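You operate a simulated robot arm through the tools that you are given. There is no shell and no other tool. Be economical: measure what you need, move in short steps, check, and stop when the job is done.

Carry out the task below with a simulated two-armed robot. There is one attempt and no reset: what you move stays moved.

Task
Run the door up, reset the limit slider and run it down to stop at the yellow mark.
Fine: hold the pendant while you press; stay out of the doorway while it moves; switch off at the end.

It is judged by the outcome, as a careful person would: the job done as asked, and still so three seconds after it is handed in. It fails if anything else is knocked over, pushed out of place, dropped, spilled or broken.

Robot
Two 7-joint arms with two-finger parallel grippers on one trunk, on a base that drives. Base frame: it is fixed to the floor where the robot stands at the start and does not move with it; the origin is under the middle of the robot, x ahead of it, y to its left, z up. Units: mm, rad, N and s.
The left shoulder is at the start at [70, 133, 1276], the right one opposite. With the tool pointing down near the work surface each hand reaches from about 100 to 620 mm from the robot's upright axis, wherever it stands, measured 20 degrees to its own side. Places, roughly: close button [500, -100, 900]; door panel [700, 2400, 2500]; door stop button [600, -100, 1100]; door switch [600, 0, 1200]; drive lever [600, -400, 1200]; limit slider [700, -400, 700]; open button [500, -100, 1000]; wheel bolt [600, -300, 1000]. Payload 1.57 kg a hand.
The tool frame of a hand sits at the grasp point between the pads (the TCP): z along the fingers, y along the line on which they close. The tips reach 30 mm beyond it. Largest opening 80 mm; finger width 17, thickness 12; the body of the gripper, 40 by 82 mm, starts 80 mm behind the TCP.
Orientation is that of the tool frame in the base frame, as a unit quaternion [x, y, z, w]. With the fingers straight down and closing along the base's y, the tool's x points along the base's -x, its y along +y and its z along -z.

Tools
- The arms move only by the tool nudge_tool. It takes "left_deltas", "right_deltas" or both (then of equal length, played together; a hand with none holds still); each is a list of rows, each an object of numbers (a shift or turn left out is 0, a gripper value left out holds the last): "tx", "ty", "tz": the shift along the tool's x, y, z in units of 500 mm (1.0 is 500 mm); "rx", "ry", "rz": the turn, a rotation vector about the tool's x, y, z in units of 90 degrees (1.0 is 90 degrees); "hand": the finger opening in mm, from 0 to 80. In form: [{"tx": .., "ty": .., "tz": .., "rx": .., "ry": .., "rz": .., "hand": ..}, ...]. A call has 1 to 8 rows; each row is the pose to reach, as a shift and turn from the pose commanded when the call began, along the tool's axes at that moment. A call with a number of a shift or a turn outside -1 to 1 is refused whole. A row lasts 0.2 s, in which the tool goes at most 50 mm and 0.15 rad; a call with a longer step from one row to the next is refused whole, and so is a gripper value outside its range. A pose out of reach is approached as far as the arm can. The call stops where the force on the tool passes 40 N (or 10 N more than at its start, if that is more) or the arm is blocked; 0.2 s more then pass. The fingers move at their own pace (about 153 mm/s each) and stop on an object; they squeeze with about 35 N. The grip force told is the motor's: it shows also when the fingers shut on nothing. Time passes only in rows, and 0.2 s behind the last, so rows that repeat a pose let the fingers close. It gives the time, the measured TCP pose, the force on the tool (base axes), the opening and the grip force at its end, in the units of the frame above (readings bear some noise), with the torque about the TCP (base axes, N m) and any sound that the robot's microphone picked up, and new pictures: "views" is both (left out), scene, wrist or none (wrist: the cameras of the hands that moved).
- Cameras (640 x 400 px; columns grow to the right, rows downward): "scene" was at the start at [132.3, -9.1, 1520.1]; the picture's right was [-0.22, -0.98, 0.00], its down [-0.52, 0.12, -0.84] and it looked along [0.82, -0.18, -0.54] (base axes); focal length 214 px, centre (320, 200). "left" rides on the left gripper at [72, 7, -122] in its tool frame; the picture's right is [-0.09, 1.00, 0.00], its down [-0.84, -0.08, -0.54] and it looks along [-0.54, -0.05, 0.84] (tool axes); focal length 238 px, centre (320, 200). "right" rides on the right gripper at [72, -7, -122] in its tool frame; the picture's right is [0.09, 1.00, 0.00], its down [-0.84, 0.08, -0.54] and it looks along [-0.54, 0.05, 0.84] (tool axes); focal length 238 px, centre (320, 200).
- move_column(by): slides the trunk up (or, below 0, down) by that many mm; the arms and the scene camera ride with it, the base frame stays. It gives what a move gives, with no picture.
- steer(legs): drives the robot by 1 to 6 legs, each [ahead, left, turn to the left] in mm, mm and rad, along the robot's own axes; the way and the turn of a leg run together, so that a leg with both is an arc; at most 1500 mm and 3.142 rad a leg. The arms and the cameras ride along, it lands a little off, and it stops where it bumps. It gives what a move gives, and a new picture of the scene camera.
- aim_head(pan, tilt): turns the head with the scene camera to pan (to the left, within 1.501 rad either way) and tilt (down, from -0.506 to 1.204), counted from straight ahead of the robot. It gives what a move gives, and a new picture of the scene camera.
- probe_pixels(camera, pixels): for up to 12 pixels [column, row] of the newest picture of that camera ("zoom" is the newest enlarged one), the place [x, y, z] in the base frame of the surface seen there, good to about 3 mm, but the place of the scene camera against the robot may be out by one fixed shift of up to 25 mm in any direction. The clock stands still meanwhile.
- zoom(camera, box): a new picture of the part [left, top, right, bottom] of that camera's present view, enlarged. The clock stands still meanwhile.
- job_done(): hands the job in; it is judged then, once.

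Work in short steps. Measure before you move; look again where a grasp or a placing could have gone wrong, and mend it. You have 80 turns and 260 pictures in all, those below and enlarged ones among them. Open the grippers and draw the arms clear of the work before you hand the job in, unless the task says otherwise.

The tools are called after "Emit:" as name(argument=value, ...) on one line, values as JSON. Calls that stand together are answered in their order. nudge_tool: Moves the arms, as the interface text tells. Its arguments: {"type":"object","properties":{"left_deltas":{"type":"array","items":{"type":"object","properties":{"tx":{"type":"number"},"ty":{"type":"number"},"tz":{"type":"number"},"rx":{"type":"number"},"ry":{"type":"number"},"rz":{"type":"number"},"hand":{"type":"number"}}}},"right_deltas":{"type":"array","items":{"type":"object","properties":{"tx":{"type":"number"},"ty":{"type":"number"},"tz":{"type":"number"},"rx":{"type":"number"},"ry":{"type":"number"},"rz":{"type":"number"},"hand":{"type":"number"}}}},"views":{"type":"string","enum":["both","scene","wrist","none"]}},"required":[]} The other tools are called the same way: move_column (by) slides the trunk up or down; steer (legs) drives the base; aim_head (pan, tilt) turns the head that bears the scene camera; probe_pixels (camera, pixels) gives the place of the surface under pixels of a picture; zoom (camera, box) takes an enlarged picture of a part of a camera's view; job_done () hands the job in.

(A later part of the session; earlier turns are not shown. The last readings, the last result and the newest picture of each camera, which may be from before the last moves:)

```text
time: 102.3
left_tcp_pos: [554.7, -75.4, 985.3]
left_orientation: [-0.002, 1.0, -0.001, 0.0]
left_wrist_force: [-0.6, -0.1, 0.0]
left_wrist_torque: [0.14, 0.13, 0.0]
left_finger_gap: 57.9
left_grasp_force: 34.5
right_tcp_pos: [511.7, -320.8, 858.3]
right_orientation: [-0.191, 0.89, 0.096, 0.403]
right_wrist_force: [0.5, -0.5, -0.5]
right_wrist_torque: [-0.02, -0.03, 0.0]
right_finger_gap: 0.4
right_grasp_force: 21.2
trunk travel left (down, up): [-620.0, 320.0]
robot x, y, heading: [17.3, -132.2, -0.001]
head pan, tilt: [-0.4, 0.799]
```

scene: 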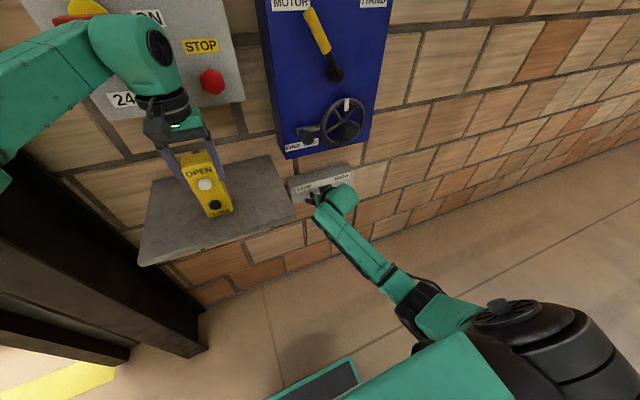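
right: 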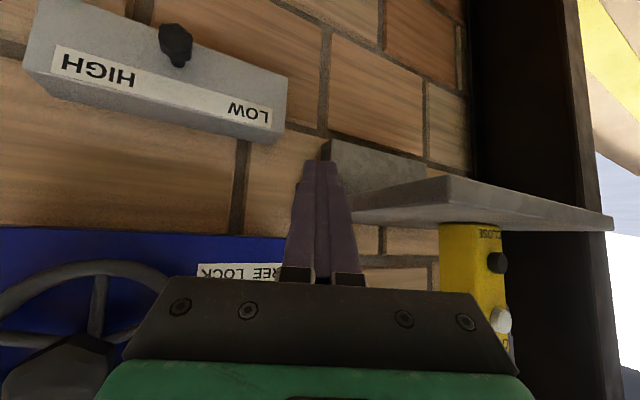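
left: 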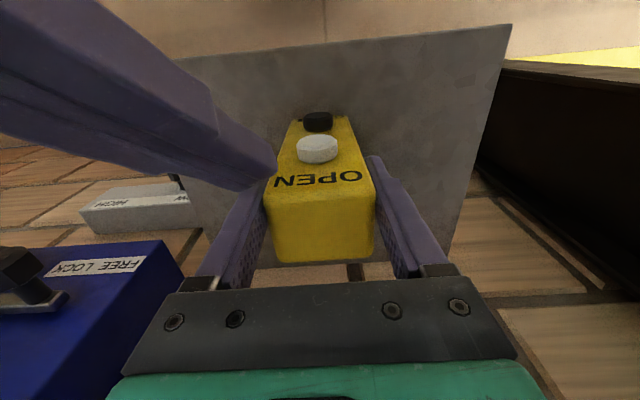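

Slider set at mid-scale. Return the fingertip to in front of CLOSE (z≈913) and re-aim the head at the door mark.

Emit:
nudge_tool(right_deltas=[{"tx": -0.041, "ty": 0.022, "tz": -0.062}, {"tx": -0.082, "ty": 0.045, "tz": -0.124}, {"tx": -0.105, "ty": 0.125, "tz": -0.095}, {"tx": -0.128, "ty": 0.205, "tz": -0.067}, {"tx": -0.151, "ty": 0.285, "tz": -0.038}, {"tx": -0.174, "ty": 0.365, "tz": -0.009}, {"tx": -0.197, "ty": 0.445, "tz": 0.019}, {"tx": -0.197, "ty": 0.445, "tz": 0.019}], views="both")

Emit:
aim_head(pan=0.95, tilt=-0.5)

```text
time: 104.2
left_tcp_pos: [555.5, -74.0, 984.8]
left_orientation: [-0.003, 1.0, 0.0, 0.0]
left_wrist_force: [-0.3, 0.5, 1.5]
left_wrist_torque: [0.14, 0.06, 0.0]
left_finger_gap: 57.8
left_grasp_force: 35.1
right_tcp_pos: [485.9, -90.2, 929.4]
right_orientation: [-0.19, 0.889, 0.096, 0.404]
right_wrist_force: [0.1, 0.0, -0.2]
right_wrist_torque: [-0.02, 0.02, -0.02]
right_finger_gap: 0.0
right_grasp_force: 20.9
trunk travel left (down, up): [-620.0, 320.0]
robot x, y, heading: [17.2, -132.9, -0.006]
head pan, tilt: [-0.4, 0.799]
```

scene: 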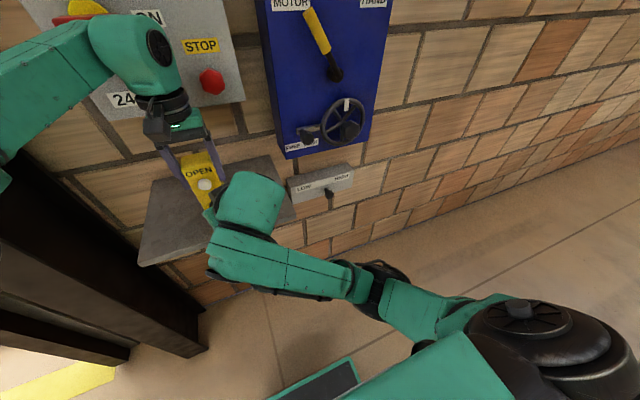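
right: 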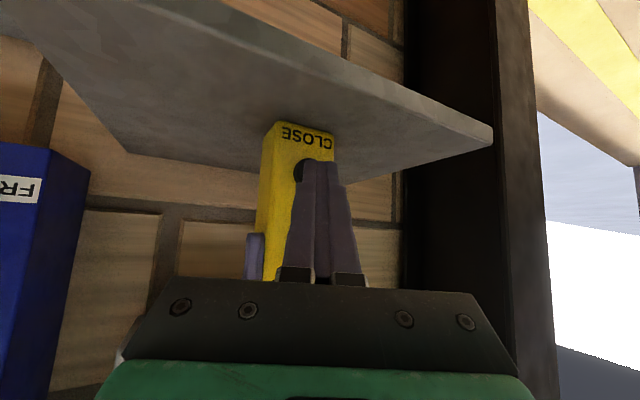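

```text
time: 105.7
left_tcp_pos: [555.0, -74.5, 985.6]
left_orientation: [-0.002, 1.0, -0.001, 0.0]
left_wrist_force: [-0.8, -0.3, 0.1]
left_wrist_torque: [0.17, 0.07, 0.05]
left_finger_gap: 57.7
left_grasp_force: 34.8
right_tcp_pos: [486.5, -91.8, 928.0]
right_orientation: [-0.191, 0.889, 0.096, 0.404]
right_wrist_force: [-0.2, -0.3, 0.8]
right_wrist_torque: [0.0, -0.01, 0.01]
right_finger_gap: 0.1
right_grasp_force: 21.5
trunk travel left (down, up): [-620.0, 320.0]
robot x, y, heading: [15.1, -129.6, 0.001]
head pan, tilt: [0.949, -0.499]
```

scene: 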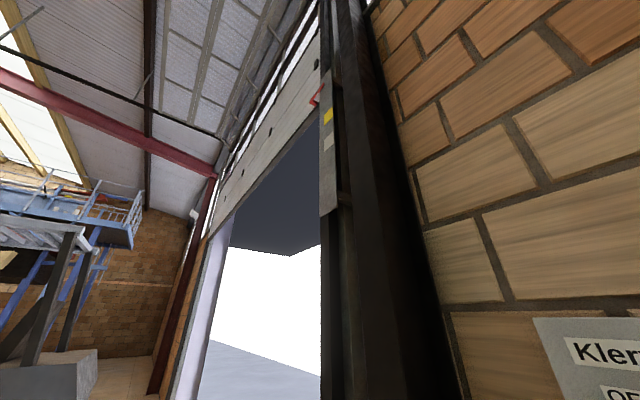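

Fingertip in front of CLOSE. Press and hold in a short burst, watching.

Emit:
nudge_tool(right_deltas=[{"tx": -0.012, "ty": -0.0083, "tz": 0.0136}, {"tx": -0.0217, "ty": -0.015, "tz": 0.0245}, {"tx": -0.0289, "ty": -0.02, "tz": 0.0327}, {"tx": -0.0349, "ty": -0.0241, "tz": 0.0395}, {"tx": -0.0349, "ty": -0.0241, "tz": 0.0395}, {"tx": -0.0349, "ty": -0.0241, "tz": 0.0395}, {"tx": -0.0349, "ty": -0.0241, "tz": 0.0395}, {"tx": -0.0349, "ty": -0.0241, "tz": 0.0395}], views="scene")

```text
time: 107.5
left_tcp_pos: [555.2, -74.6, 984.3]
left_orientation: [-0.003, 1.0, 0.0, 0.001]
left_wrist_force: [14.0, -0.8, -2.3]
left_wrist_torque: [0.3, -1.02, 0.09]
left_finger_gap: 57.9
left_grasp_force: 34.6
right_tcp_pos: [514.4, -91.8, 930.7]
right_orientation: [-0.192, 0.89, 0.096, 0.403]
right_wrist_force: [-12.9, -0.8, 6.9]
right_wrist_torque: [0.09, -0.03, 0.05]
right_finger_gap: 0.0
right_grasp_force: 21.2
trunk travel left (down, up): [-620.0, 320.0]
robot x, y, heading: [20.1, -132.8, 0.004]
head pan, tilt: [0.949, -0.499]
heard: click
```

scene: 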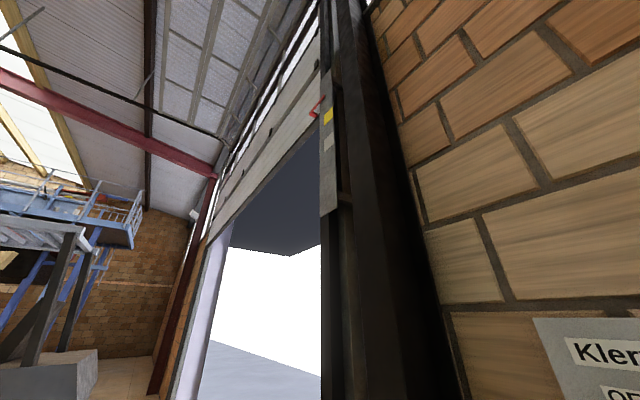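

Click; the door is descending (pointer ~315,106). Keep holding briefly.

Emit:
nudge_tool(right_deltas=[{}, {}, {}, {}, {}, {}], views="scene")

Emit:
zoom(camera="scene", box=[290, 75, 354, 165])

```text
time: 108.8
left_tcp_pos: [555.4, -74.3, 986.9]
left_orientation: [-0.003, 1.0, -0.001, 0.001]
left_wrist_force: [12.8, 1.8, -1.9]
left_wrist_torque: [0.25, -0.99, 0.16]
left_finger_gap: 58.1
left_grasp_force: 34.9
right_tcp_pos: [515.3, -90.1, 929.3]
right_orientation: [-0.191, 0.89, 0.096, 0.404]
right_wrist_force: [-14.4, -0.7, 8.6]
right_wrist_torque: [0.03, -0.01, 0.07]
right_finger_gap: 0.2
right_grasp_force: 21.2
trunk travel left (down, up): [-620.0, 320.0]
robot x, y, heading: [19.4, -133.7, 0.002]
head pan, tilt: [0.949, -0.499]
```

scene: 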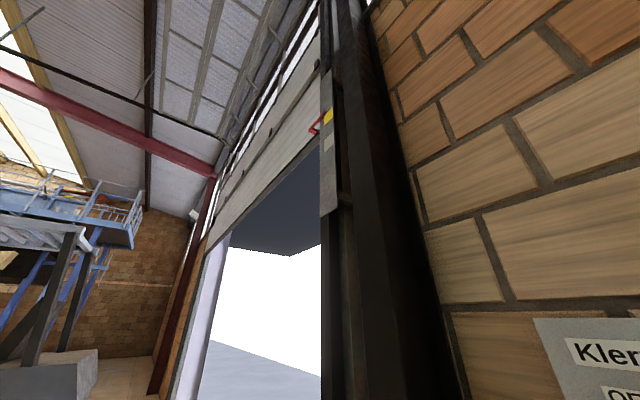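

```text
4.44 times, centred on (322, 120) of scene
```

zoom: 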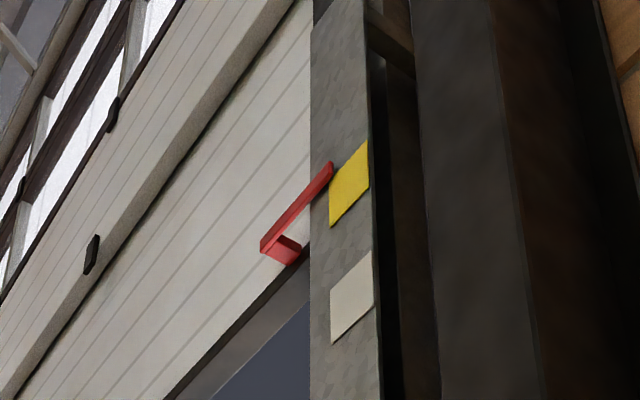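

Pointer is at the upper part of the yellow mark. Probe it, then hold a moment more to see whether it has stopped.

Emit:
probe_pixels(camera="zoom", pixels=[[325, 172], [310, 190], [295, 208], [348, 183], [335, 180], [365, 145], [332, 222], [366, 188]])

Emit:
nudge_tool(right_deltas=[{}], views="scene")

Emit:
zoom(camera="scene", box=[290, 75, 354, 165])

Emit:
probe_pixels(camera="zoom", pixels=[[325, 172], [310, 190], [295, 208], [325, 182], [310, 202], [295, 220]])

```text
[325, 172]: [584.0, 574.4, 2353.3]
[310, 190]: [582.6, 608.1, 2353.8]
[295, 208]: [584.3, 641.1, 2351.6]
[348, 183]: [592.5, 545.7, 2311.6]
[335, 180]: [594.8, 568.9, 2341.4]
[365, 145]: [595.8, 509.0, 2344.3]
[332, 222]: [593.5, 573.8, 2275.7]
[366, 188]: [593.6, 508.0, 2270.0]
```

```text
time: 109.2
left_tcp_pos: [554.7, -75.3, 986.3]
left_orientation: [-0.002, 1.0, -0.002, 0.0]
left_wrist_force: [12.9, 1.7, -2.9]
left_wrist_torque: [0.27, -0.93, 0.22]
left_finger_gap: 57.9
left_grasp_force: 34.9
right_tcp_pos: [515.0, -91.7, 930.2]
right_orientation: [-0.192, 0.89, 0.096, 0.403]
right_wrist_force: [-14.4, -1.3, 8.9]
right_wrist_torque: [0.08, -0.02, 0.1]
right_finger_gap: 0.2
right_grasp_force: 21.6
trunk travel left (down, up): [-620.0, 320.0]
robot x, y, heading: [21.4, -137.1, 0.006]
head pan, tilt: [0.949, -0.499]
```

scene: 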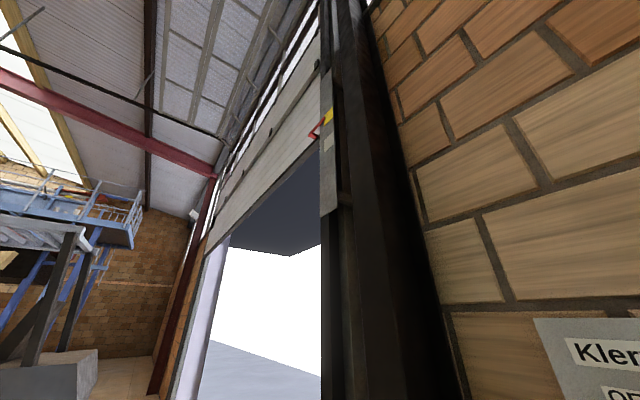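

```text
4.44 times, centred on (322, 120) of scene
```

zoom: 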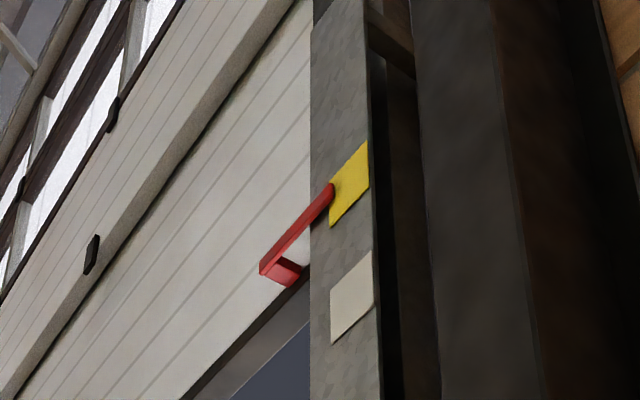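

```text
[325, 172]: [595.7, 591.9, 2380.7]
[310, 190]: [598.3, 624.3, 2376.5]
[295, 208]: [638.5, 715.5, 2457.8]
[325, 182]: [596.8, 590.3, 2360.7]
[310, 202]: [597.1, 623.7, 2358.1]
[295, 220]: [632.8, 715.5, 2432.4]
```

Still moving (≈2317). Keep holding to find where the limit stops it.

Emit:
nudge_tool(right_deltas=[{}, {}, {}, {}, {}], views="scene")

Emit:
zoom(camera="scene", box=[290, 75, 354, 165])

```text
time: 110.5
left_tcp_pos: [555.0, -73.6, 985.8]
left_orientation: [-0.003, 1.0, -0.001, -0.001]
left_wrist_force: [11.7, 2.6, -2.5]
left_wrist_torque: [0.31, -0.74, 0.14]
left_finger_gap: 57.6
left_grasp_force: 35.1
right_tcp_pos: [514.7, -91.9, 928.9]
right_orientation: [-0.191, 0.89, 0.096, 0.403]
right_wrist_force: [-13.7, -2.2, 7.9]
right_wrist_torque: [0.04, -0.03, 0.08]
right_finger_gap: 0.0
right_grasp_force: 20.9
trunk travel left (down, up): [-620.0, 320.0]
robot x, y, heading: [22.0, -132.7, 0.003]
head pan, tilt: [0.949, -0.499]
```

scene: 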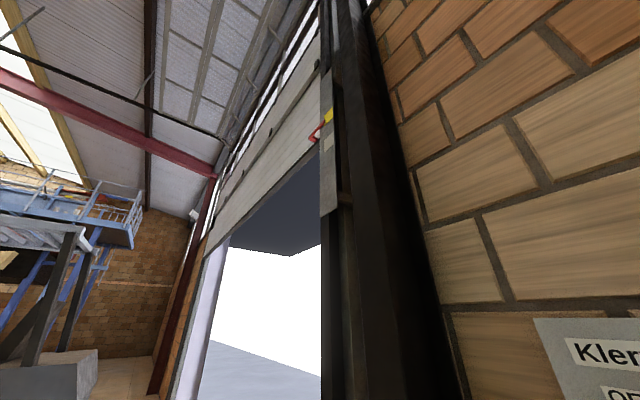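

```text
4.44 times, centred on (322, 120) of scene
```

zoom: 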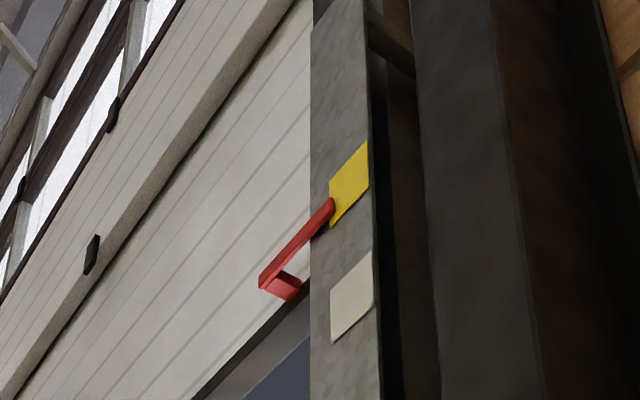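

It has stopped by itself; probe the pointer height.

Emit:
probe_pixels(camera="zoom", pixels=[[325, 210], [310, 228], [295, 246], [315, 222], [328, 203], [348, 183]])

Emit:
nudge_tool(right_deltas=[{}, {}], views="scene")

Emit:
zoom(camera="scene", box=[306, 97, 338, 142])

Emit:
probe_pixels(camera="zoom", pixels=[[330, 210], [300, 245], [380, 110], [380, 190], [365, 225], [365, 170], [365, 150], [340, 200]])

```text
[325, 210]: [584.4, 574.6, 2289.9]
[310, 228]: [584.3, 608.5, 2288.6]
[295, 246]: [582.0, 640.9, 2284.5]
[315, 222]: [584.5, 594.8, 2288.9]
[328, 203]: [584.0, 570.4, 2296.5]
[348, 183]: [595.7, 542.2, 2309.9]
```

```text
time: 111.0
left_tcp_pos: [555.8, -73.9, 985.2]
left_orientation: [-0.002, 1.0, 0.0, 0.0]
left_wrist_force: [11.3, 1.8, -3.2]
left_wrist_torque: [0.31, -0.76, 0.12]
left_finger_gap: 57.9
left_grasp_force: 35.1
right_tcp_pos: [515.7, -92.0, 928.4]
right_orientation: [-0.191, 0.89, 0.096, 0.403]
right_wrist_force: [-13.8, -1.8, 8.1]
right_wrist_torque: [0.05, -0.04, 0.1]
right_finger_gap: 0.0
right_grasp_force: 21.1
trunk travel left (down, up): [-620.0, 320.0]
robot x, y, heading: [22.5, -130.7, -0.005]
head pan, tilt: [0.949, -0.499]
```

scene: 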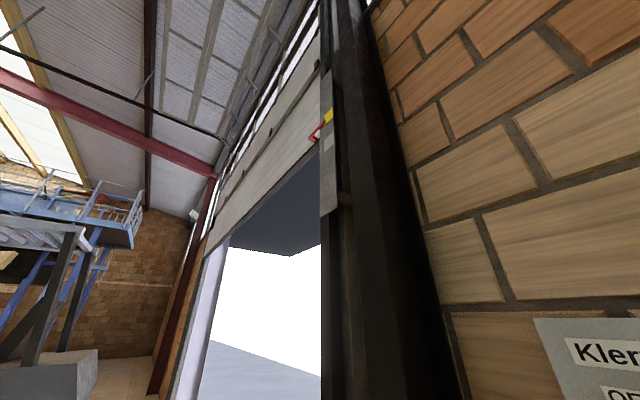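

```text
8.89 times, centred on (322, 120) of scene
```

zoom: 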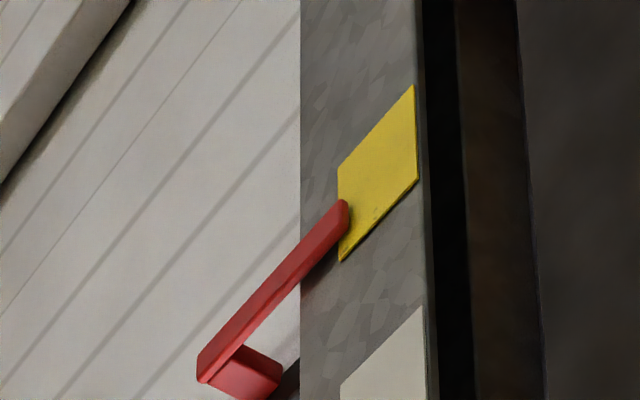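

```text
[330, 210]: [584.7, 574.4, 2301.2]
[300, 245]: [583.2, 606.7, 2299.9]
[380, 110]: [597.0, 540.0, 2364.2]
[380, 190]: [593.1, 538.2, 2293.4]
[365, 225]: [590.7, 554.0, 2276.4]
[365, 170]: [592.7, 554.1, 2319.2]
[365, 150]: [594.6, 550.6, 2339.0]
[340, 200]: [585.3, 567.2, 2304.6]
```

Stopped at ≈2289, about 20 mm below the centre of the yellow mark (2268–2352). I'll refine: run the door up again, then nudge the slider ~10 mm toward HIGH; replaying known moves.

Emit:
nudge_tool(right_deltas=[{"tx": 0.0349, "ty": 0.0241, "tz": -0.0395}, {"tx": -0.009, "ty": 0.025, "tz": -0.078}, {"tx": -0.0526, "ty": 0.0261, "tz": -0.1156}, {"tx": -0.07, "ty": 0.014, "tz": -0.096}, {"tx": -0.0875, "ty": 0.002, "tz": -0.0761}, {"tx": -0.0875, "ty": 0.002, "tz": -0.0761}, {"tx": -0.0875, "ty": 0.002, "tz": -0.0761}, {"tx": -0.0875, "ty": 0.002, "tz": -0.0761}], views="none")

Emit:
nudge_tool(right_deltas=[{}, {}, {}, {}, {}, {}, {}, {}], views="scene")

```text
time: 112.8
left_tcp_pos: [555.6, -74.0, 985.3]
left_orientation: [-0.003, 1.0, 0.0, 0.002]
left_wrist_force: [19.3, -1.0, 0.1]
left_wrist_torque: [0.16, -0.4, 0.07]
left_finger_gap: 57.9
left_grasp_force: 35.2
right_tcp_pos: [515.2, -91.3, 987.3]
right_orientation: [-0.191, 0.89, 0.096, 0.403]
right_wrist_force: [-16.7, 1.3, 2.6]
right_wrist_torque: [0.09, 0.15, 0.18]
right_finger_gap: 0.2
right_grasp_force: 21.7
trunk travel left (down, up): [-620.0, 320.0]
robot x, y, heading: [17.0, -130.4, 0.001]
head pan, tilt: [0.949, -0.499]
heard: click
```

```text
time: 114.7
left_tcp_pos: [554.9, -73.6, 985.3]
left_orientation: [-0.002, 1.0, 0.0, 0.001]
left_wrist_force: [23.1, 1.0, 2.5]
left_wrist_torque: [0.37, -0.36, 0.16]
left_finger_gap: 57.8
left_grasp_force: 34.9
right_tcp_pos: [515.2, -91.0, 987.5]
right_orientation: [-0.191, 0.89, 0.096, 0.403]
right_wrist_force: [-21.9, 1.2, 2.2]
right_wrist_torque: [0.05, 0.22, 0.21]
right_finger_gap: 0.0
right_grasp_force: 21.1
trunk travel left (down, up): [-620.0, 320.0]
robot x, y, heading: [21.7, -136.8, 0.001]
head pan, tilt: [0.949, -0.499]
```

scene: 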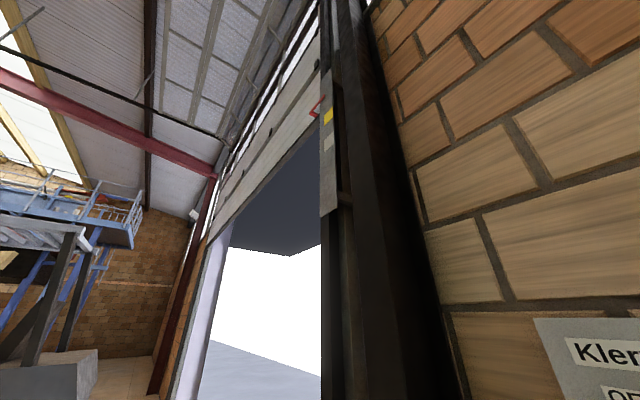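

Door well above the mark. Hold to the top, release, and replay the path to the slider (shifted 60 mm for the knob's new place).

Emit:
nudge_tool(right_deltas=[{}, {}, {}, {}, {}, {}, {}, {}], views="none")

Emit:
nudge_tool(right_deltas=[{"tx": 0.012, "ty": 0.008, "tz": -0.014}, {"tx": 0.036, "ty": 0.025, "tz": -0.041}, {"tx": 0.036, "ty": 0.025, "tz": -0.041}], views="none")

Emit:
nudge_tool(right_deltas=[{"tx": 0.028, "ty": -0.078, "tz": -0.023}, {"tx": 0.057, "ty": -0.157, "tz": -0.045}, {"tx": 0.085, "ty": -0.235, "tz": -0.068}, {"tx": 0.114, "ty": -0.314, "tz": -0.09}, {"tx": 0.142, "ty": -0.392, "tz": -0.113}, {"tx": 0.188, "ty": -0.41, "tz": -0.055}, {"tx": 0.234, "ty": -0.43, "tz": 0.003}, {"tx": 0.28, "ty": -0.448, "tz": 0.062}], views="none")

Emit:
nudge_tool(right_deltas=[{"tx": 0.021, "ty": -0.057, "tz": 0.049, "rx": 0.042, "rz": 0.036, "hand": 60}, {"tx": 0.043, "ty": -0.114, "tz": 0.098, "rx": 0.084, "rz": 0.073}, {"tx": 0.064, "ty": -0.172, "tz": 0.148, "rx": 0.126, "rz": 0.11}, {"tx": 0.086, "ty": -0.229, "tz": 0.197, "rx": 0.168, "rz": 0.146}, {"tx": 0.107, "ty": -0.286, "tz": 0.246, "rx": 0.21, "rz": 0.182}, {"tx": 0.107, "ty": -0.286, "tz": 0.246, "rx": 0.21, "rz": 0.182}], views="wrist")

```text
time: 116.5
left_tcp_pos: [555.0, -74.7, 984.7]
left_orientation: [-0.003, 1.0, 0.0, 0.001]
left_wrist_force: [25.0, 2.1, 2.1]
left_wrist_torque: [0.23, -0.16, 0.22]
left_finger_gap: 57.6
left_grasp_force: 35.4
right_tcp_pos: [514.9, -91.6, 987.4]
right_orientation: [-0.192, 0.89, 0.096, 0.402]
right_wrist_force: [-23.7, -2.7, -0.1]
right_wrist_torque: [-0.01, 0.3, 0.09]
right_finger_gap: 0.0
right_grasp_force: 21.6
trunk travel left (down, up): [-620.0, 320.0]
robot x, y, heading: [20.3, -129.5, 0.0]
head pan, tilt: [0.949, -0.499]
```

```text
time: 117.2
left_tcp_pos: [553.8, -74.7, 984.8]
left_orientation: [-0.002, 1.0, -0.001, -0.002]
left_wrist_force: [-1.3, -1.4, 2.4]
left_wrist_torque: [0.04, 0.3, 0.08]
left_finger_gap: 57.8
left_grasp_force: 35.4
right_tcp_pos: [484.4, -92.0, 990.1]
right_orientation: [-0.191, 0.89, 0.096, 0.403]
right_wrist_force: [0.0, -0.5, 0.5]
right_wrist_torque: [0.02, 0.03, 0.02]
right_finger_gap: 0.0
right_grasp_force: 21.5
trunk travel left (down, up): [-620.0, 320.0]
robot x, y, heading: [19.8, -131.0, 0.004]
head pan, tilt: [0.949, -0.499]
```

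```text
time: 119.0
left_tcp_pos: [554.4, -74.8, 984.7]
left_orientation: [-0.002, 1.0, -0.001, 0.0]
left_wrist_force: [-0.5, -0.8, 2.4]
left_wrist_torque: [0.05, 0.1, 0.03]
left_finger_gap: 58.0
left_grasp_force: 35.1
right_tcp_pos: [514.9, -320.8, 856.2]
right_orientation: [-0.19, 0.89, 0.096, 0.404]
right_wrist_force: [0.0, -0.5, 0.0]
right_wrist_torque: [0.0, 0.02, 0.01]
right_finger_gap: 0.2
right_grasp_force: 20.9
trunk travel left (down, up): [-620.0, 320.0]
robot x, y, heading: [19.0, -128.8, 0.001]
head pan, tilt: [0.949, -0.499]
```

```text
time: 120.5
left_tcp_pos: [555.0, -75.1, 985.8]
left_orientation: [-0.003, 1.0, -0.001, 0.0]
left_wrist_force: [-0.7, 0.4, 1.4]
left_wrist_torque: [0.19, 0.15, 0.0]
left_finger_gap: 57.7
left_grasp_force: 34.9
right_tcp_pos: [627.3, -425.3, 733.8]
right_orientation: [0.006, 0.911, 0.005, 0.412]
right_wrist_force: [0.3, -0.9, 0.0]
right_wrist_torque: [0.01, -0.02, 0.0]
right_finger_gap: 59.9
right_grasp_force: 0.0
trunk travel left (down, up): [-620.0, 320.0]
robot x, y, heading: [20.6, -133.3, 0.001]
head pan, tilt: [0.949, -0.499]
```

right: 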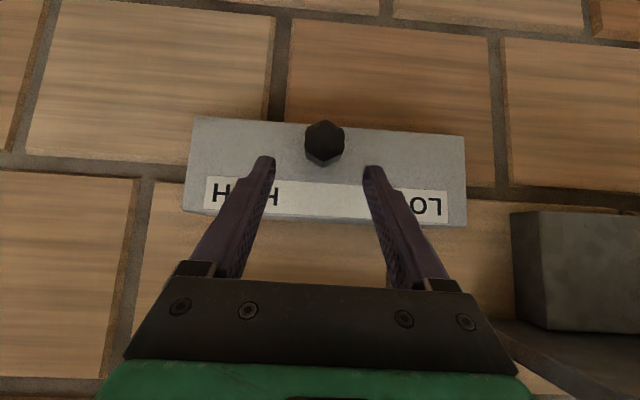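

Knob is centred enough (y≈−422). Grip, slide to −432, release and retreat to the waypoint.

Emit:
nudge_tool(right_deltas=[{"tx": 0.005, "tz": 0.05}, {"tx": 0.009, "tz": 0.097}, {"tx": 0.009, "tz": 0.097, "hand": 15}, {"tx": 0.009, "tz": 0.097, "hand": 15}, {"tx": 0.009, "tz": 0.097, "hand": 15}, {"tx": 0.009, "tz": 0.097, "ty": -0.007, "hand": 15}, {"tx": 0.009, "tz": 0.097, "ty": -0.014, "hand": 15}, {"tx": 0.009, "tz": 0.097, "ty": -0.014, "hand": 15}], views="none")

Emit:
nudge_tool(right_deltas=[{"hand": 60}, {"tz": -0.08, "hand": 60}, {"tz": -0.16}, {"tz": -0.23, "ty": 0.055, "tx": -0.01, "rx": -0.05, "rz": -0.045}, {"tz": -0.3, "ty": 0.11, "tx": -0.025, "rx": -0.1, "rz": -0.09}, {"tz": -0.365, "ty": 0.165, "tx": -0.035, "rx": -0.15, "rz": -0.13, "hand": 0}, {"tz": -0.43, "ty": 0.22, "tx": -0.044, "rx": -0.2, "rz": -0.17, "hand": 0}, {"tz": -0.43, "ty": 0.224, "tx": -0.044, "rx": -0.21, "rz": -0.183, "hand": 0}], views="wrist")

Emit:
probe_pixels(camera="right", pixels=[[165, 42], [175, 45], [155, 40]])

```text
time: 122.2
left_tcp_pos: [554.5, -74.4, 985.3]
left_orientation: [-0.003, 1.0, -0.001, 0.001]
left_wrist_force: [-3.1, 1.4, 7.5]
left_wrist_torque: [0.29, 0.59, 0.02]
left_finger_gap: 57.9
left_grasp_force: 34.9
right_tcp_pos: [660.2, -432.2, 698.5]
right_orientation: [0.005, 0.912, 0.005, 0.41]
right_wrist_force: [5.8, 1.5, -5.8]
right_wrist_torque: [0.08, -0.43, 0.61]
right_finger_gap: 30.9
right_grasp_force: 39.8
trunk travel left (down, up): [-620.0, 320.0]
robot x, y, heading: [19.5, -131.3, 0.001]
head pan, tilt: [0.949, -0.499]
```

```text
time: 124.0
left_tcp_pos: [555.4, -75.4, 985.3]
left_orientation: [-0.002, 1.0, -0.001, 0.0]
left_wrist_force: [0.5, 0.0, 1.7]
left_wrist_torque: [0.17, 0.06, -0.03]
left_finger_gap: 57.4
left_grasp_force: 35.2
right_tcp_pos: [512.5, -321.8, 858.6]
right_orientation: [-0.193, 0.889, 0.097, 0.403]
right_wrist_force: [0.8, 1.0, 0.8]
right_wrist_torque: [0.0, 0.03, 0.03]
right_finger_gap: 0.0
right_grasp_force: 21.8
trunk travel left (down, up): [-620.0, 320.0]
robot x, y, heading: [17.2, -129.7, 0.002]
head pan, tilt: [0.949, -0.499]
```

right: 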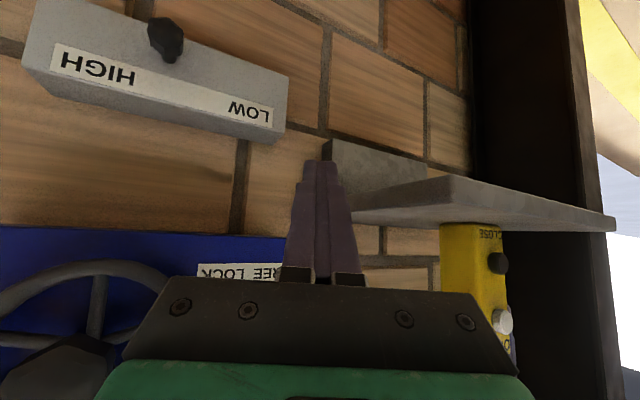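

```text
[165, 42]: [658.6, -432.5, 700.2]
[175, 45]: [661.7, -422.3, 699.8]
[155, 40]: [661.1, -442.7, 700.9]
```

Knob now at y≈−432. Replay the move to CLOSE, press and hold until the limit stops the door.

Emit:
nudge_tool(right_deltas=[{"tx": -0.041, "ty": 0.022, "tz": -0.062}, {"tx": -0.082, "ty": 0.045, "tz": -0.124}, {"tx": -0.105, "ty": 0.125, "tz": -0.095}, {"tx": -0.128, "ty": 0.205, "tz": -0.067}, {"tx": -0.151, "ty": 0.285, "tz": -0.038}, {"tx": -0.174, "ty": 0.365, "tz": -0.009}, {"tx": -0.197, "ty": 0.445, "tz": 0.019}, {"tx": -0.197, "ty": 0.445, "tz": 0.019}], views="none")

Emit:
nudge_tool(right_deltas=[{"tx": -0.012, "ty": -0.0083, "tz": 0.0136}, {"tx": -0.0217, "ty": -0.015, "tz": 0.0245}, {"tx": -0.0289, "ty": -0.02, "tz": 0.0327}, {"tx": -0.0349, "ty": -0.0241, "tz": 0.0395}, {"tx": -0.0349, "ty": -0.0241, "tz": 0.0395}, {"tx": -0.0349, "ty": -0.0241, "tz": 0.0395}, {"tx": -0.0349, "ty": -0.0241, "tz": 0.0395}, {"tx": -0.0349, "ty": -0.0241, "tz": 0.0395}], views="none")

Emit:
nudge_tool(right_deltas=[{}, {}, {}, {}, {}, {}, {}, {}], views="none")

Emit:
nudge_tool(right_deltas=[{}, {}, {}, {}, {}, {}, {}, {}], views="scene")

Emit:
zoom(camera="scene", box=[306, 97, 338, 142])

```text
time: 125.8
left_tcp_pos: [554.8, -75.5, 987.0]
left_orientation: [-0.003, 1.0, 0.0, -0.001]
left_wrist_force: [-0.5, 0.0, 2.4]
left_wrist_torque: [0.09, 0.16, 0.01]
left_finger_gap: 57.9
left_grasp_force: 34.9
right_tcp_pos: [485.5, -89.8, 929.0]
right_orientation: [-0.192, 0.89, 0.095, 0.404]
right_wrist_force: [-0.2, -0.4, -0.3]
right_wrist_torque: [-0.01, 0.02, 0.02]
right_finger_gap: 0.0
right_grasp_force: 20.9
trunk travel left (down, up): [-620.0, 320.0]
robot x, y, heading: [20.6, -132.6, 0.001]
head pan, tilt: [0.949, -0.499]
```

```text
time: 127.7
left_tcp_pos: [554.8, -74.9, 985.4]
left_orientation: [-0.003, 1.0, -0.001, 0.002]
left_wrist_force: [3.8, 0.4, 0.2]
left_wrist_torque: [0.22, -0.25, 0.04]
left_finger_gap: 57.7
left_grasp_force: 35.0
right_tcp_pos: [514.7, -92.0, 931.2]
right_orientation: [-0.192, 0.89, 0.096, 0.403]
right_wrist_force: [-2.6, -0.3, 4.0]
right_wrist_torque: [0.01, 0.0, 0.03]
right_finger_gap: 0.0
right_grasp_force: 21.1
trunk travel left (down, up): [-620.0, 320.0]
robot x, y, heading: [19.6, -130.5, 0.0]
head pan, tilt: [0.949, -0.499]
heard: click
```

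```text
time: 129.4
left_tcp_pos: [555.2, -75.1, 985.5]
left_orientation: [-0.002, 1.0, -0.001, 0.0]
left_wrist_force: [5.1, 1.1, 0.4]
left_wrist_torque: [0.25, -0.4, 0.03]
left_finger_gap: 57.8
left_grasp_force: 34.7
right_tcp_pos: [515.3, -90.4, 930.0]
right_orientation: [-0.192, 0.889, 0.096, 0.404]
right_wrist_force: [-4.0, -0.6, 6.3]
right_wrist_torque: [0.01, -0.06, -0.01]
right_finger_gap: 0.1
right_grasp_force: 21.2
trunk travel left (down, up): [-620.0, 320.0]
robot x, y, heading: [17.2, -132.7, -0.001]
head pan, tilt: [0.949, -0.499]
```

```text
time: 131.2
left_tcp_pos: [554.3, -74.6, 985.2]
left_orientation: [-0.002, 1.0, -0.001, 0.001]
left_wrist_force: [3.7, 2.6, 0.0]
left_wrist_torque: [0.25, -0.27, 0.01]
left_finger_gap: 57.9
left_grasp_force: 35.4
right_tcp_pos: [514.9, -91.9, 930.3]
right_orientation: [-0.192, 0.889, 0.096, 0.403]
right_wrist_force: [-4.4, -2.6, 6.0]
right_wrist_torque: [0.02, -0.05, -0.06]
right_finger_gap: 0.0
right_grasp_force: 21.0
trunk travel left (down, up): [-620.0, 320.0]
robot x, y, heading: [20.3, -132.2, 0.002]
head pan, tilt: [0.949, -0.499]
```

scene: 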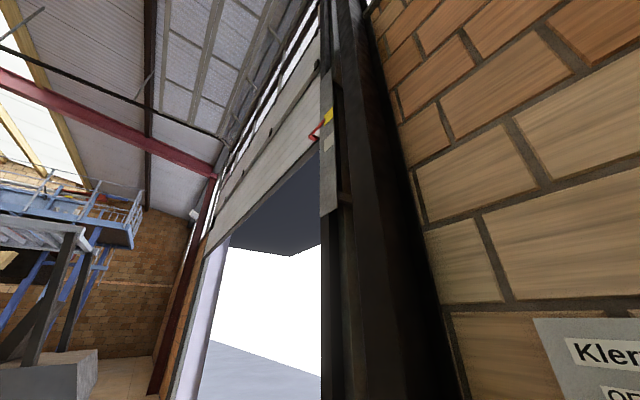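

```text
8.89 times, centred on (322, 120) of scene
```

zoom: 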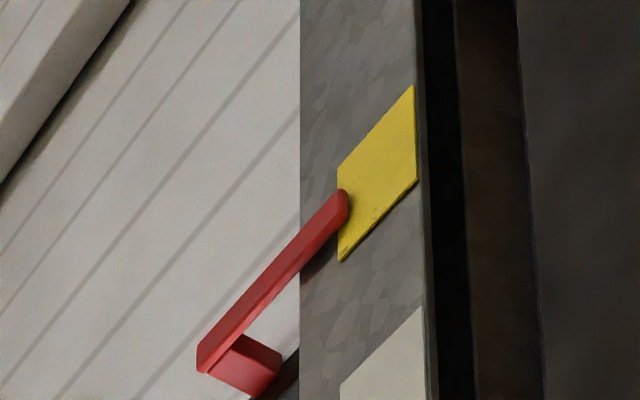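

Door stopped with pointer tip at the middle of the yellow mark (slope ≈0.8, ~2298–2300). Release CLOSE, withdraw the right hand, then open and lift the left off the pendant.

Emit:
nudge_tool(right_deltas=[{"tx": 0.0349, "ty": 0.0241, "tz": -0.0395}, {"tx": 0.0558, "ty": -0.048, "tz": -0.0655}, {"tx": 0.0767, "ty": -0.121, "tz": -0.0915}, {"tx": 0.0975, "ty": -0.193, "tz": -0.1175}, {"tx": 0.1184, "ty": -0.266, "tz": -0.1435}, {"tx": 0.1184, "ty": -0.266, "tz": -0.1435}], views="none")

Emit:
nudge_tool(left_deltas=[{"hand": 80}, {"hand": 80}, {"tz": -0.07}, {"tz": -0.15}, {"tz": -0.22}, {"tz": -0.22, "tx": 0.08}, {"tz": -0.22, "tx": 0.16, "ty": 0.05}, {"tz": -0.22, "tx": 0.23, "ty": 0.11}], views="wrist")

Emit:
move_column(by=300)

Emit:
aim_head(pan=0.0, tilt=0.75)

```text
time: 132.7
left_tcp_pos: [554.5, -75.2, 985.2]
left_orientation: [-0.002, 1.0, 0.0, 0.0]
left_wrist_force: [-0.2, -0.2, 0.1]
left_wrist_torque: [-0.05, 0.1, 0.02]
left_finger_gap: 58.0
left_grasp_force: 35.2
right_tcp_pos: [487.1, -250.2, 931.4]
right_orientation: [-0.191, 0.89, 0.095, 0.403]
right_wrist_force: [0.0, 0.1, -0.1]
right_wrist_torque: [-0.04, -0.04, -0.03]
right_finger_gap: 0.2
right_grasp_force: 21.1
trunk travel left (down, up): [-620.0, 320.0]
robot x, y, heading: [21.4, -129.4, -0.003]
head pan, tilt: [0.949, -0.499]
```

```text
time: 134.4
left_tcp_pos: [439.4, -17.2, 1095.2]
left_orientation: [-0.004, 1.0, -0.002, 0.002]
left_wrist_force: [-0.9, -0.1, 0.0]
left_wrist_torque: [-0.01, -0.02, -0.02]
left_finger_gap: 79.9
left_grasp_force: 0.0
left hand out of reach, approached as far as the arm can: row 5
right_tcp_pos: [486.9, -247.9, 932.0]
right_orientation: [-0.192, 0.89, 0.094, 0.403]
right_wrist_force: [-0.9, 0.3, 0.3]
right_wrist_torque: [-0.03, 0.01, -0.03]
right_finger_gap: 0.2
right_grasp_force: 21.5
trunk travel left (down, up): [-620.0, 320.0]
robot x, y, heading: [19.5, -135.2, -0.001]
head pan, tilt: [0.949, -0.499]
```

left: 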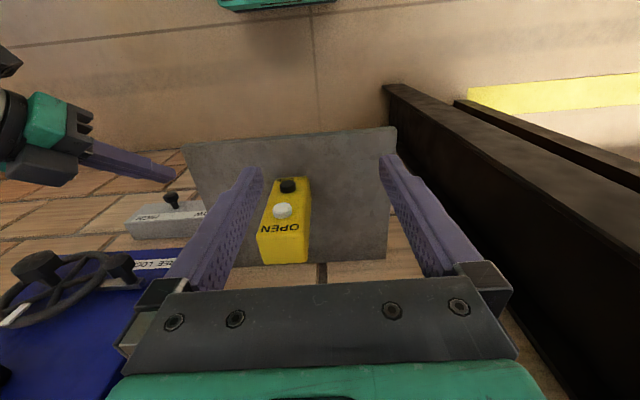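

```text
time: 137.4
left_tcp_pos: [439.6, -19.7, 1395.6]
left_orientation: [-0.001, 1.0, 0.0, 0.0]
left_wrist_force: [-0.5, -0.3, 0.2]
left_wrist_torque: [0.02, 0.0, -0.01]
left_finger_gap: 80.1
left_grasp_force: 0.1
right_tcp_pos: [487.8, -251.0, 1229.9]
right_orientation: [-0.192, 0.89, 0.096, 0.402]
right_wrist_force: [-0.2, 0.7, 0.8]
right_wrist_torque: [0.01, -0.02, 0.07]
right_finger_gap: 0.0
right_grasp_force: 21.6
trunk travel left (down, up): [-920.0, 20.0]
robot x, y, heading: [24.4, -133.2, 0.001]
head pan, tilt: [0.949, -0.499]
```

```text
time: 138.9
left_tcp_pos: [439.2, -19.9, 1395.2]
left_orientation: [-0.003, 1.0, 0.0, 0.0]
left_wrist_force: [-0.2, -0.5, -0.7]
left_wrist_torque: [0.01, 0.03, -0.01]
left_finger_gap: 79.9
left_grasp_force: 0.1
right_tcp_pos: [486.0, -249.6, 1230.5]
right_orientation: [-0.192, 0.89, 0.096, 0.403]
right_wrist_force: [-0.1, 0.5, 1.1]
right_wrist_torque: [0.03, -0.01, -0.02]
right_finger_gap: 0.0
right_grasp_force: 21.2
trunk travel left (down, up): [-920.0, 20.0]
robot x, y, heading: [22.3, -131.4, 0.003]
head pan, tilt: [0.0, 0.75]
```

scene: 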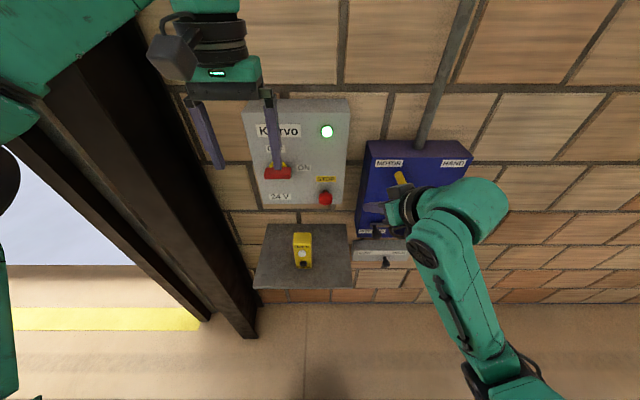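

Pendant stands where it was. Close the left fingers and pitch the hand ~36° forward to view and reach the switch.

Emit:
nudge_tool(left_deltas=[{"ry": -0.08, "hand": 0, "ty": 0.03}, {"ry": -0.16, "ty": 0.06}, {"ry": -0.24, "tx": -0.06, "ty": 0.08}, {"ry": -0.32, "tx": -0.1, "ty": 0.09}, {"ry": -0.4, "tx": -0.14, "ty": 0.09}, {"ry": -0.4, "tx": -0.14, "ty": 0.09}], views="wrist")

Emit:
zoom(camera="left", box=[160, 0, 480, 200])

```text
time: 140.3
left_tcp_pos: [509.5, 25.4, 1394.5]
left_orientation: [-0.002, 0.951, 0.0, 0.31]
left_wrist_force: [0.0, 0.5, -0.7]
left_wrist_torque: [-0.01, 0.01, 0.01]
left_finger_gap: 0.1
left_grasp_force: 21.6
right_tcp_pos: [487.6, -249.6, 1231.7]
right_orientation: [-0.191, 0.89, 0.095, 0.402]
right_wrist_force: [-0.1, 1.0, 1.1]
right_wrist_torque: [0.0, 0.04, 0.01]
right_finger_gap: 0.0
right_grasp_force: 21.4
trunk travel left (down, up): [-920.0, 20.0]
robot x, y, heading: [19.3, -130.4, 0.004]
head pan, tilt: [0.0, 0.75]
```

left: 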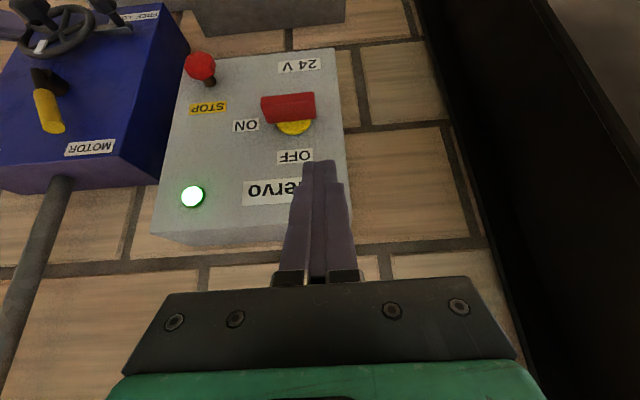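

```text
2.00 times, centred on (320, 100) of left
```

zoom: 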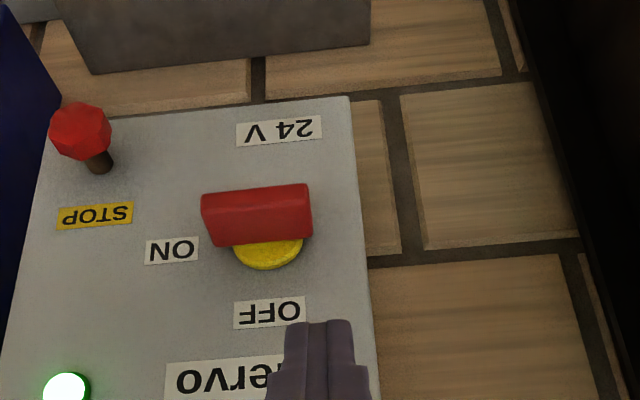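

Clear view of the red bar (zoom 205–310, 185–245). Probe its ends.

Emit:
probe_pixels(camera="zoom", pixels=[[210, 210], [302, 200], [255, 205], [212, 235], [305, 228], [255, 235], [268, 258], [270, 300], [150, 300], [260, 190]])

```text
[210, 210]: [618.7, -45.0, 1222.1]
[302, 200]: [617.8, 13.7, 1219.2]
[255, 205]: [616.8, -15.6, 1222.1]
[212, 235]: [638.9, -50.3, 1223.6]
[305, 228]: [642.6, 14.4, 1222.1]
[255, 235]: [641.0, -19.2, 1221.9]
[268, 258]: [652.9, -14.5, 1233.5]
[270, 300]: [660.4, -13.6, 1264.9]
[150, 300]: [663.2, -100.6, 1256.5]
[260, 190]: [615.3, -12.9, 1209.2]
```

Bar: y −50…+17, top z 1223, pivot (−17,1213). Push its left end down with the closed fingertips at y≈+7 so the right end swings up to OFF.

Emit:
nudge_tool(left_deltas=[{"tx": -0.0045, "ty": -0.0075, "tz": 0.066}, {"tx": -0.009, "ty": -0.015, "tz": 0.132}, {"tx": -0.0135, "ty": -0.0225, "tz": 0.198}, {"tx": -0.018, "ty": -0.03, "tz": 0.264}, {"tx": -0.022, "ty": -0.037, "tz": 0.326}, {"tx": -0.022, "ty": -0.037, "tz": 0.326}], views="wrist")

Emit:
nudge_tool(left_deltas=[{"tx": 0.0177, "tz": 0.0243}, {"tx": 0.0354, "tz": 0.0486}, {"tx": 0.053, "tz": 0.073}, {"tx": 0.071, "tz": 0.097}, {"tx": 0.078, "tz": 0.107}, {"tx": 0.078, "tz": 0.107, "ty": -0.008}, {"tx": 0.078, "tz": 0.107, "ty": -0.012}], views="wrist")

```text
time: 141.7
left_tcp_pos: [612.6, 8.5, 1268.8]
left_orientation: [-0.002, 0.951, 0.0, 0.309]
left_wrist_force: [-0.3, 0.2, 0.7]
left_wrist_torque: [0.0, 0.02, -0.01]
left_finger_gap: 0.0
left_grasp_force: 21.4
right_tcp_pos: [487.0, -248.5, 1230.5]
right_orientation: [-0.191, 0.89, 0.095, 0.403]
right_wrist_force: [0.0, -0.1, 0.4]
right_wrist_torque: [-0.02, -0.04, 0.0]
right_finger_gap: 0.0
right_grasp_force: 20.9
trunk travel left (down, up): [-920.0, 20.0]
robot x, y, heading: [20.3, -133.4, -0.003]
head pan, tilt: [0.0, 0.75]
```

left: 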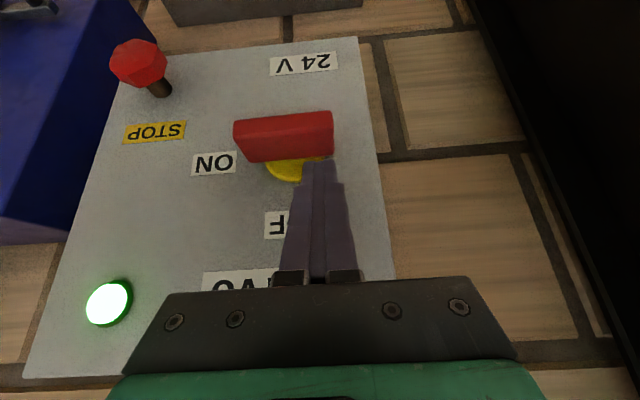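

```text
time: 143.3
left_tcp_pos: [613.0, 5.4, 1201.5]
left_orientation: [-0.003, 0.951, -0.001, 0.308]
left_wrist_force: [-4.3, 5.9, -3.1]
left_wrist_torque: [0.1, 0.05, -0.03]
left_finger_gap: 0.0
left_grasp_force: 20.9
right_tcp_pos: [486.0, -246.4, 1230.8]
right_orientation: [-0.193, 0.89, 0.095, 0.403]
right_wrist_force: [0.2, -1.1, -0.1]
right_wrist_torque: [0.01, 0.0, -0.01]
right_finger_gap: 0.0
right_grasp_force: 21.7
trunk travel left (down, up): [-920.0, 20.0]
robot x, y, heading: [18.9, -128.6, 0.003]
head pan, tilt: [0.0, 0.75]
```

left: 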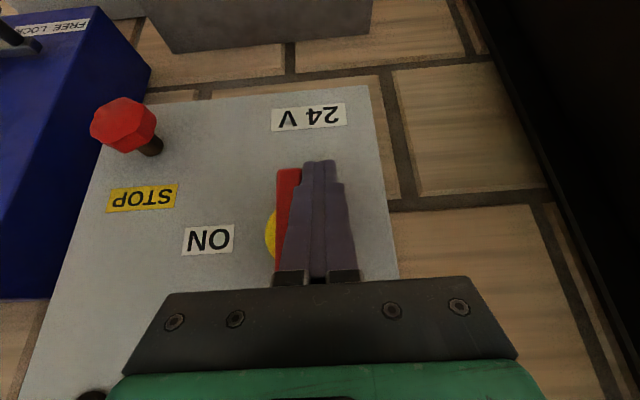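

The bar is turned vertical and the light is dark. Move the finger left off it, back out, and check.

Emit:
nudge_tool(left_deltas=[{"ty": -0.006}, {"ty": 0.04}, {"ty": 0.05, "tz": -0.09}, {"ty": 0.05, "tz": -0.18}, {"ty": 0.05, "tz": -0.27}, {"ty": 0.05, "tz": -0.36}], views="both")

Emit:
zoom(camera="scene", box=[220, 80, 420, 290])

```text
time: 144.7
left_tcp_pos: [506.2, 25.2, 1348.7]
left_orientation: [-0.003, 0.951, 0.0, 0.31]
left_wrist_force: [0.6, 0.6, -0.2]
left_wrist_torque: [0.0, -0.02, 0.0]
left_finger_gap: 0.0
left_grasp_force: 21.5
right_tcp_pos: [485.8, -250.1, 1231.3]
right_orientation: [-0.192, 0.889, 0.096, 0.404]
right_wrist_force: [0.1, 0.5, 0.1]
right_wrist_torque: [-0.01, 0.01, 0.0]
right_finger_gap: 0.0
right_grasp_force: 20.7
trunk travel left (down, up): [-920.0, 20.0]
robot x, y, heading: [20.2, -135.5, -0.002]
head pan, tilt: [0.0, 0.75]
```

scene: 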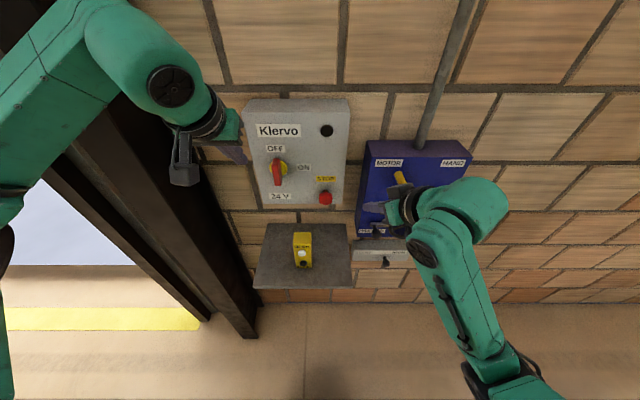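
left: 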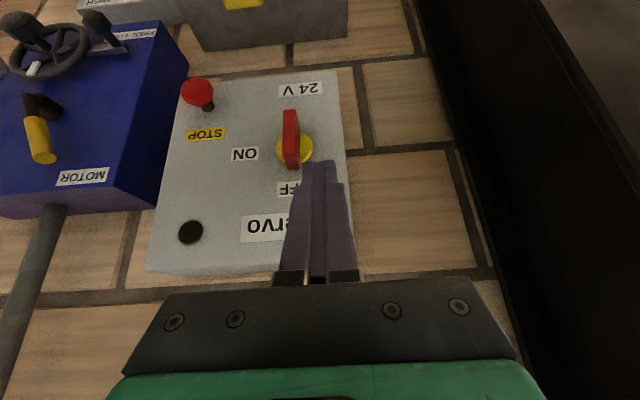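

```text
1.90 times, centred on (320, 185) of scene
```

zoom: 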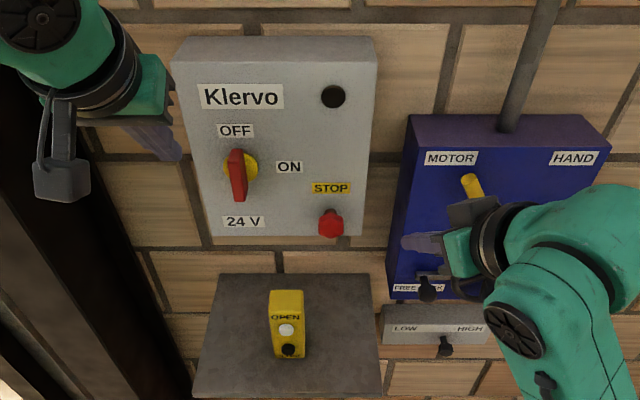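

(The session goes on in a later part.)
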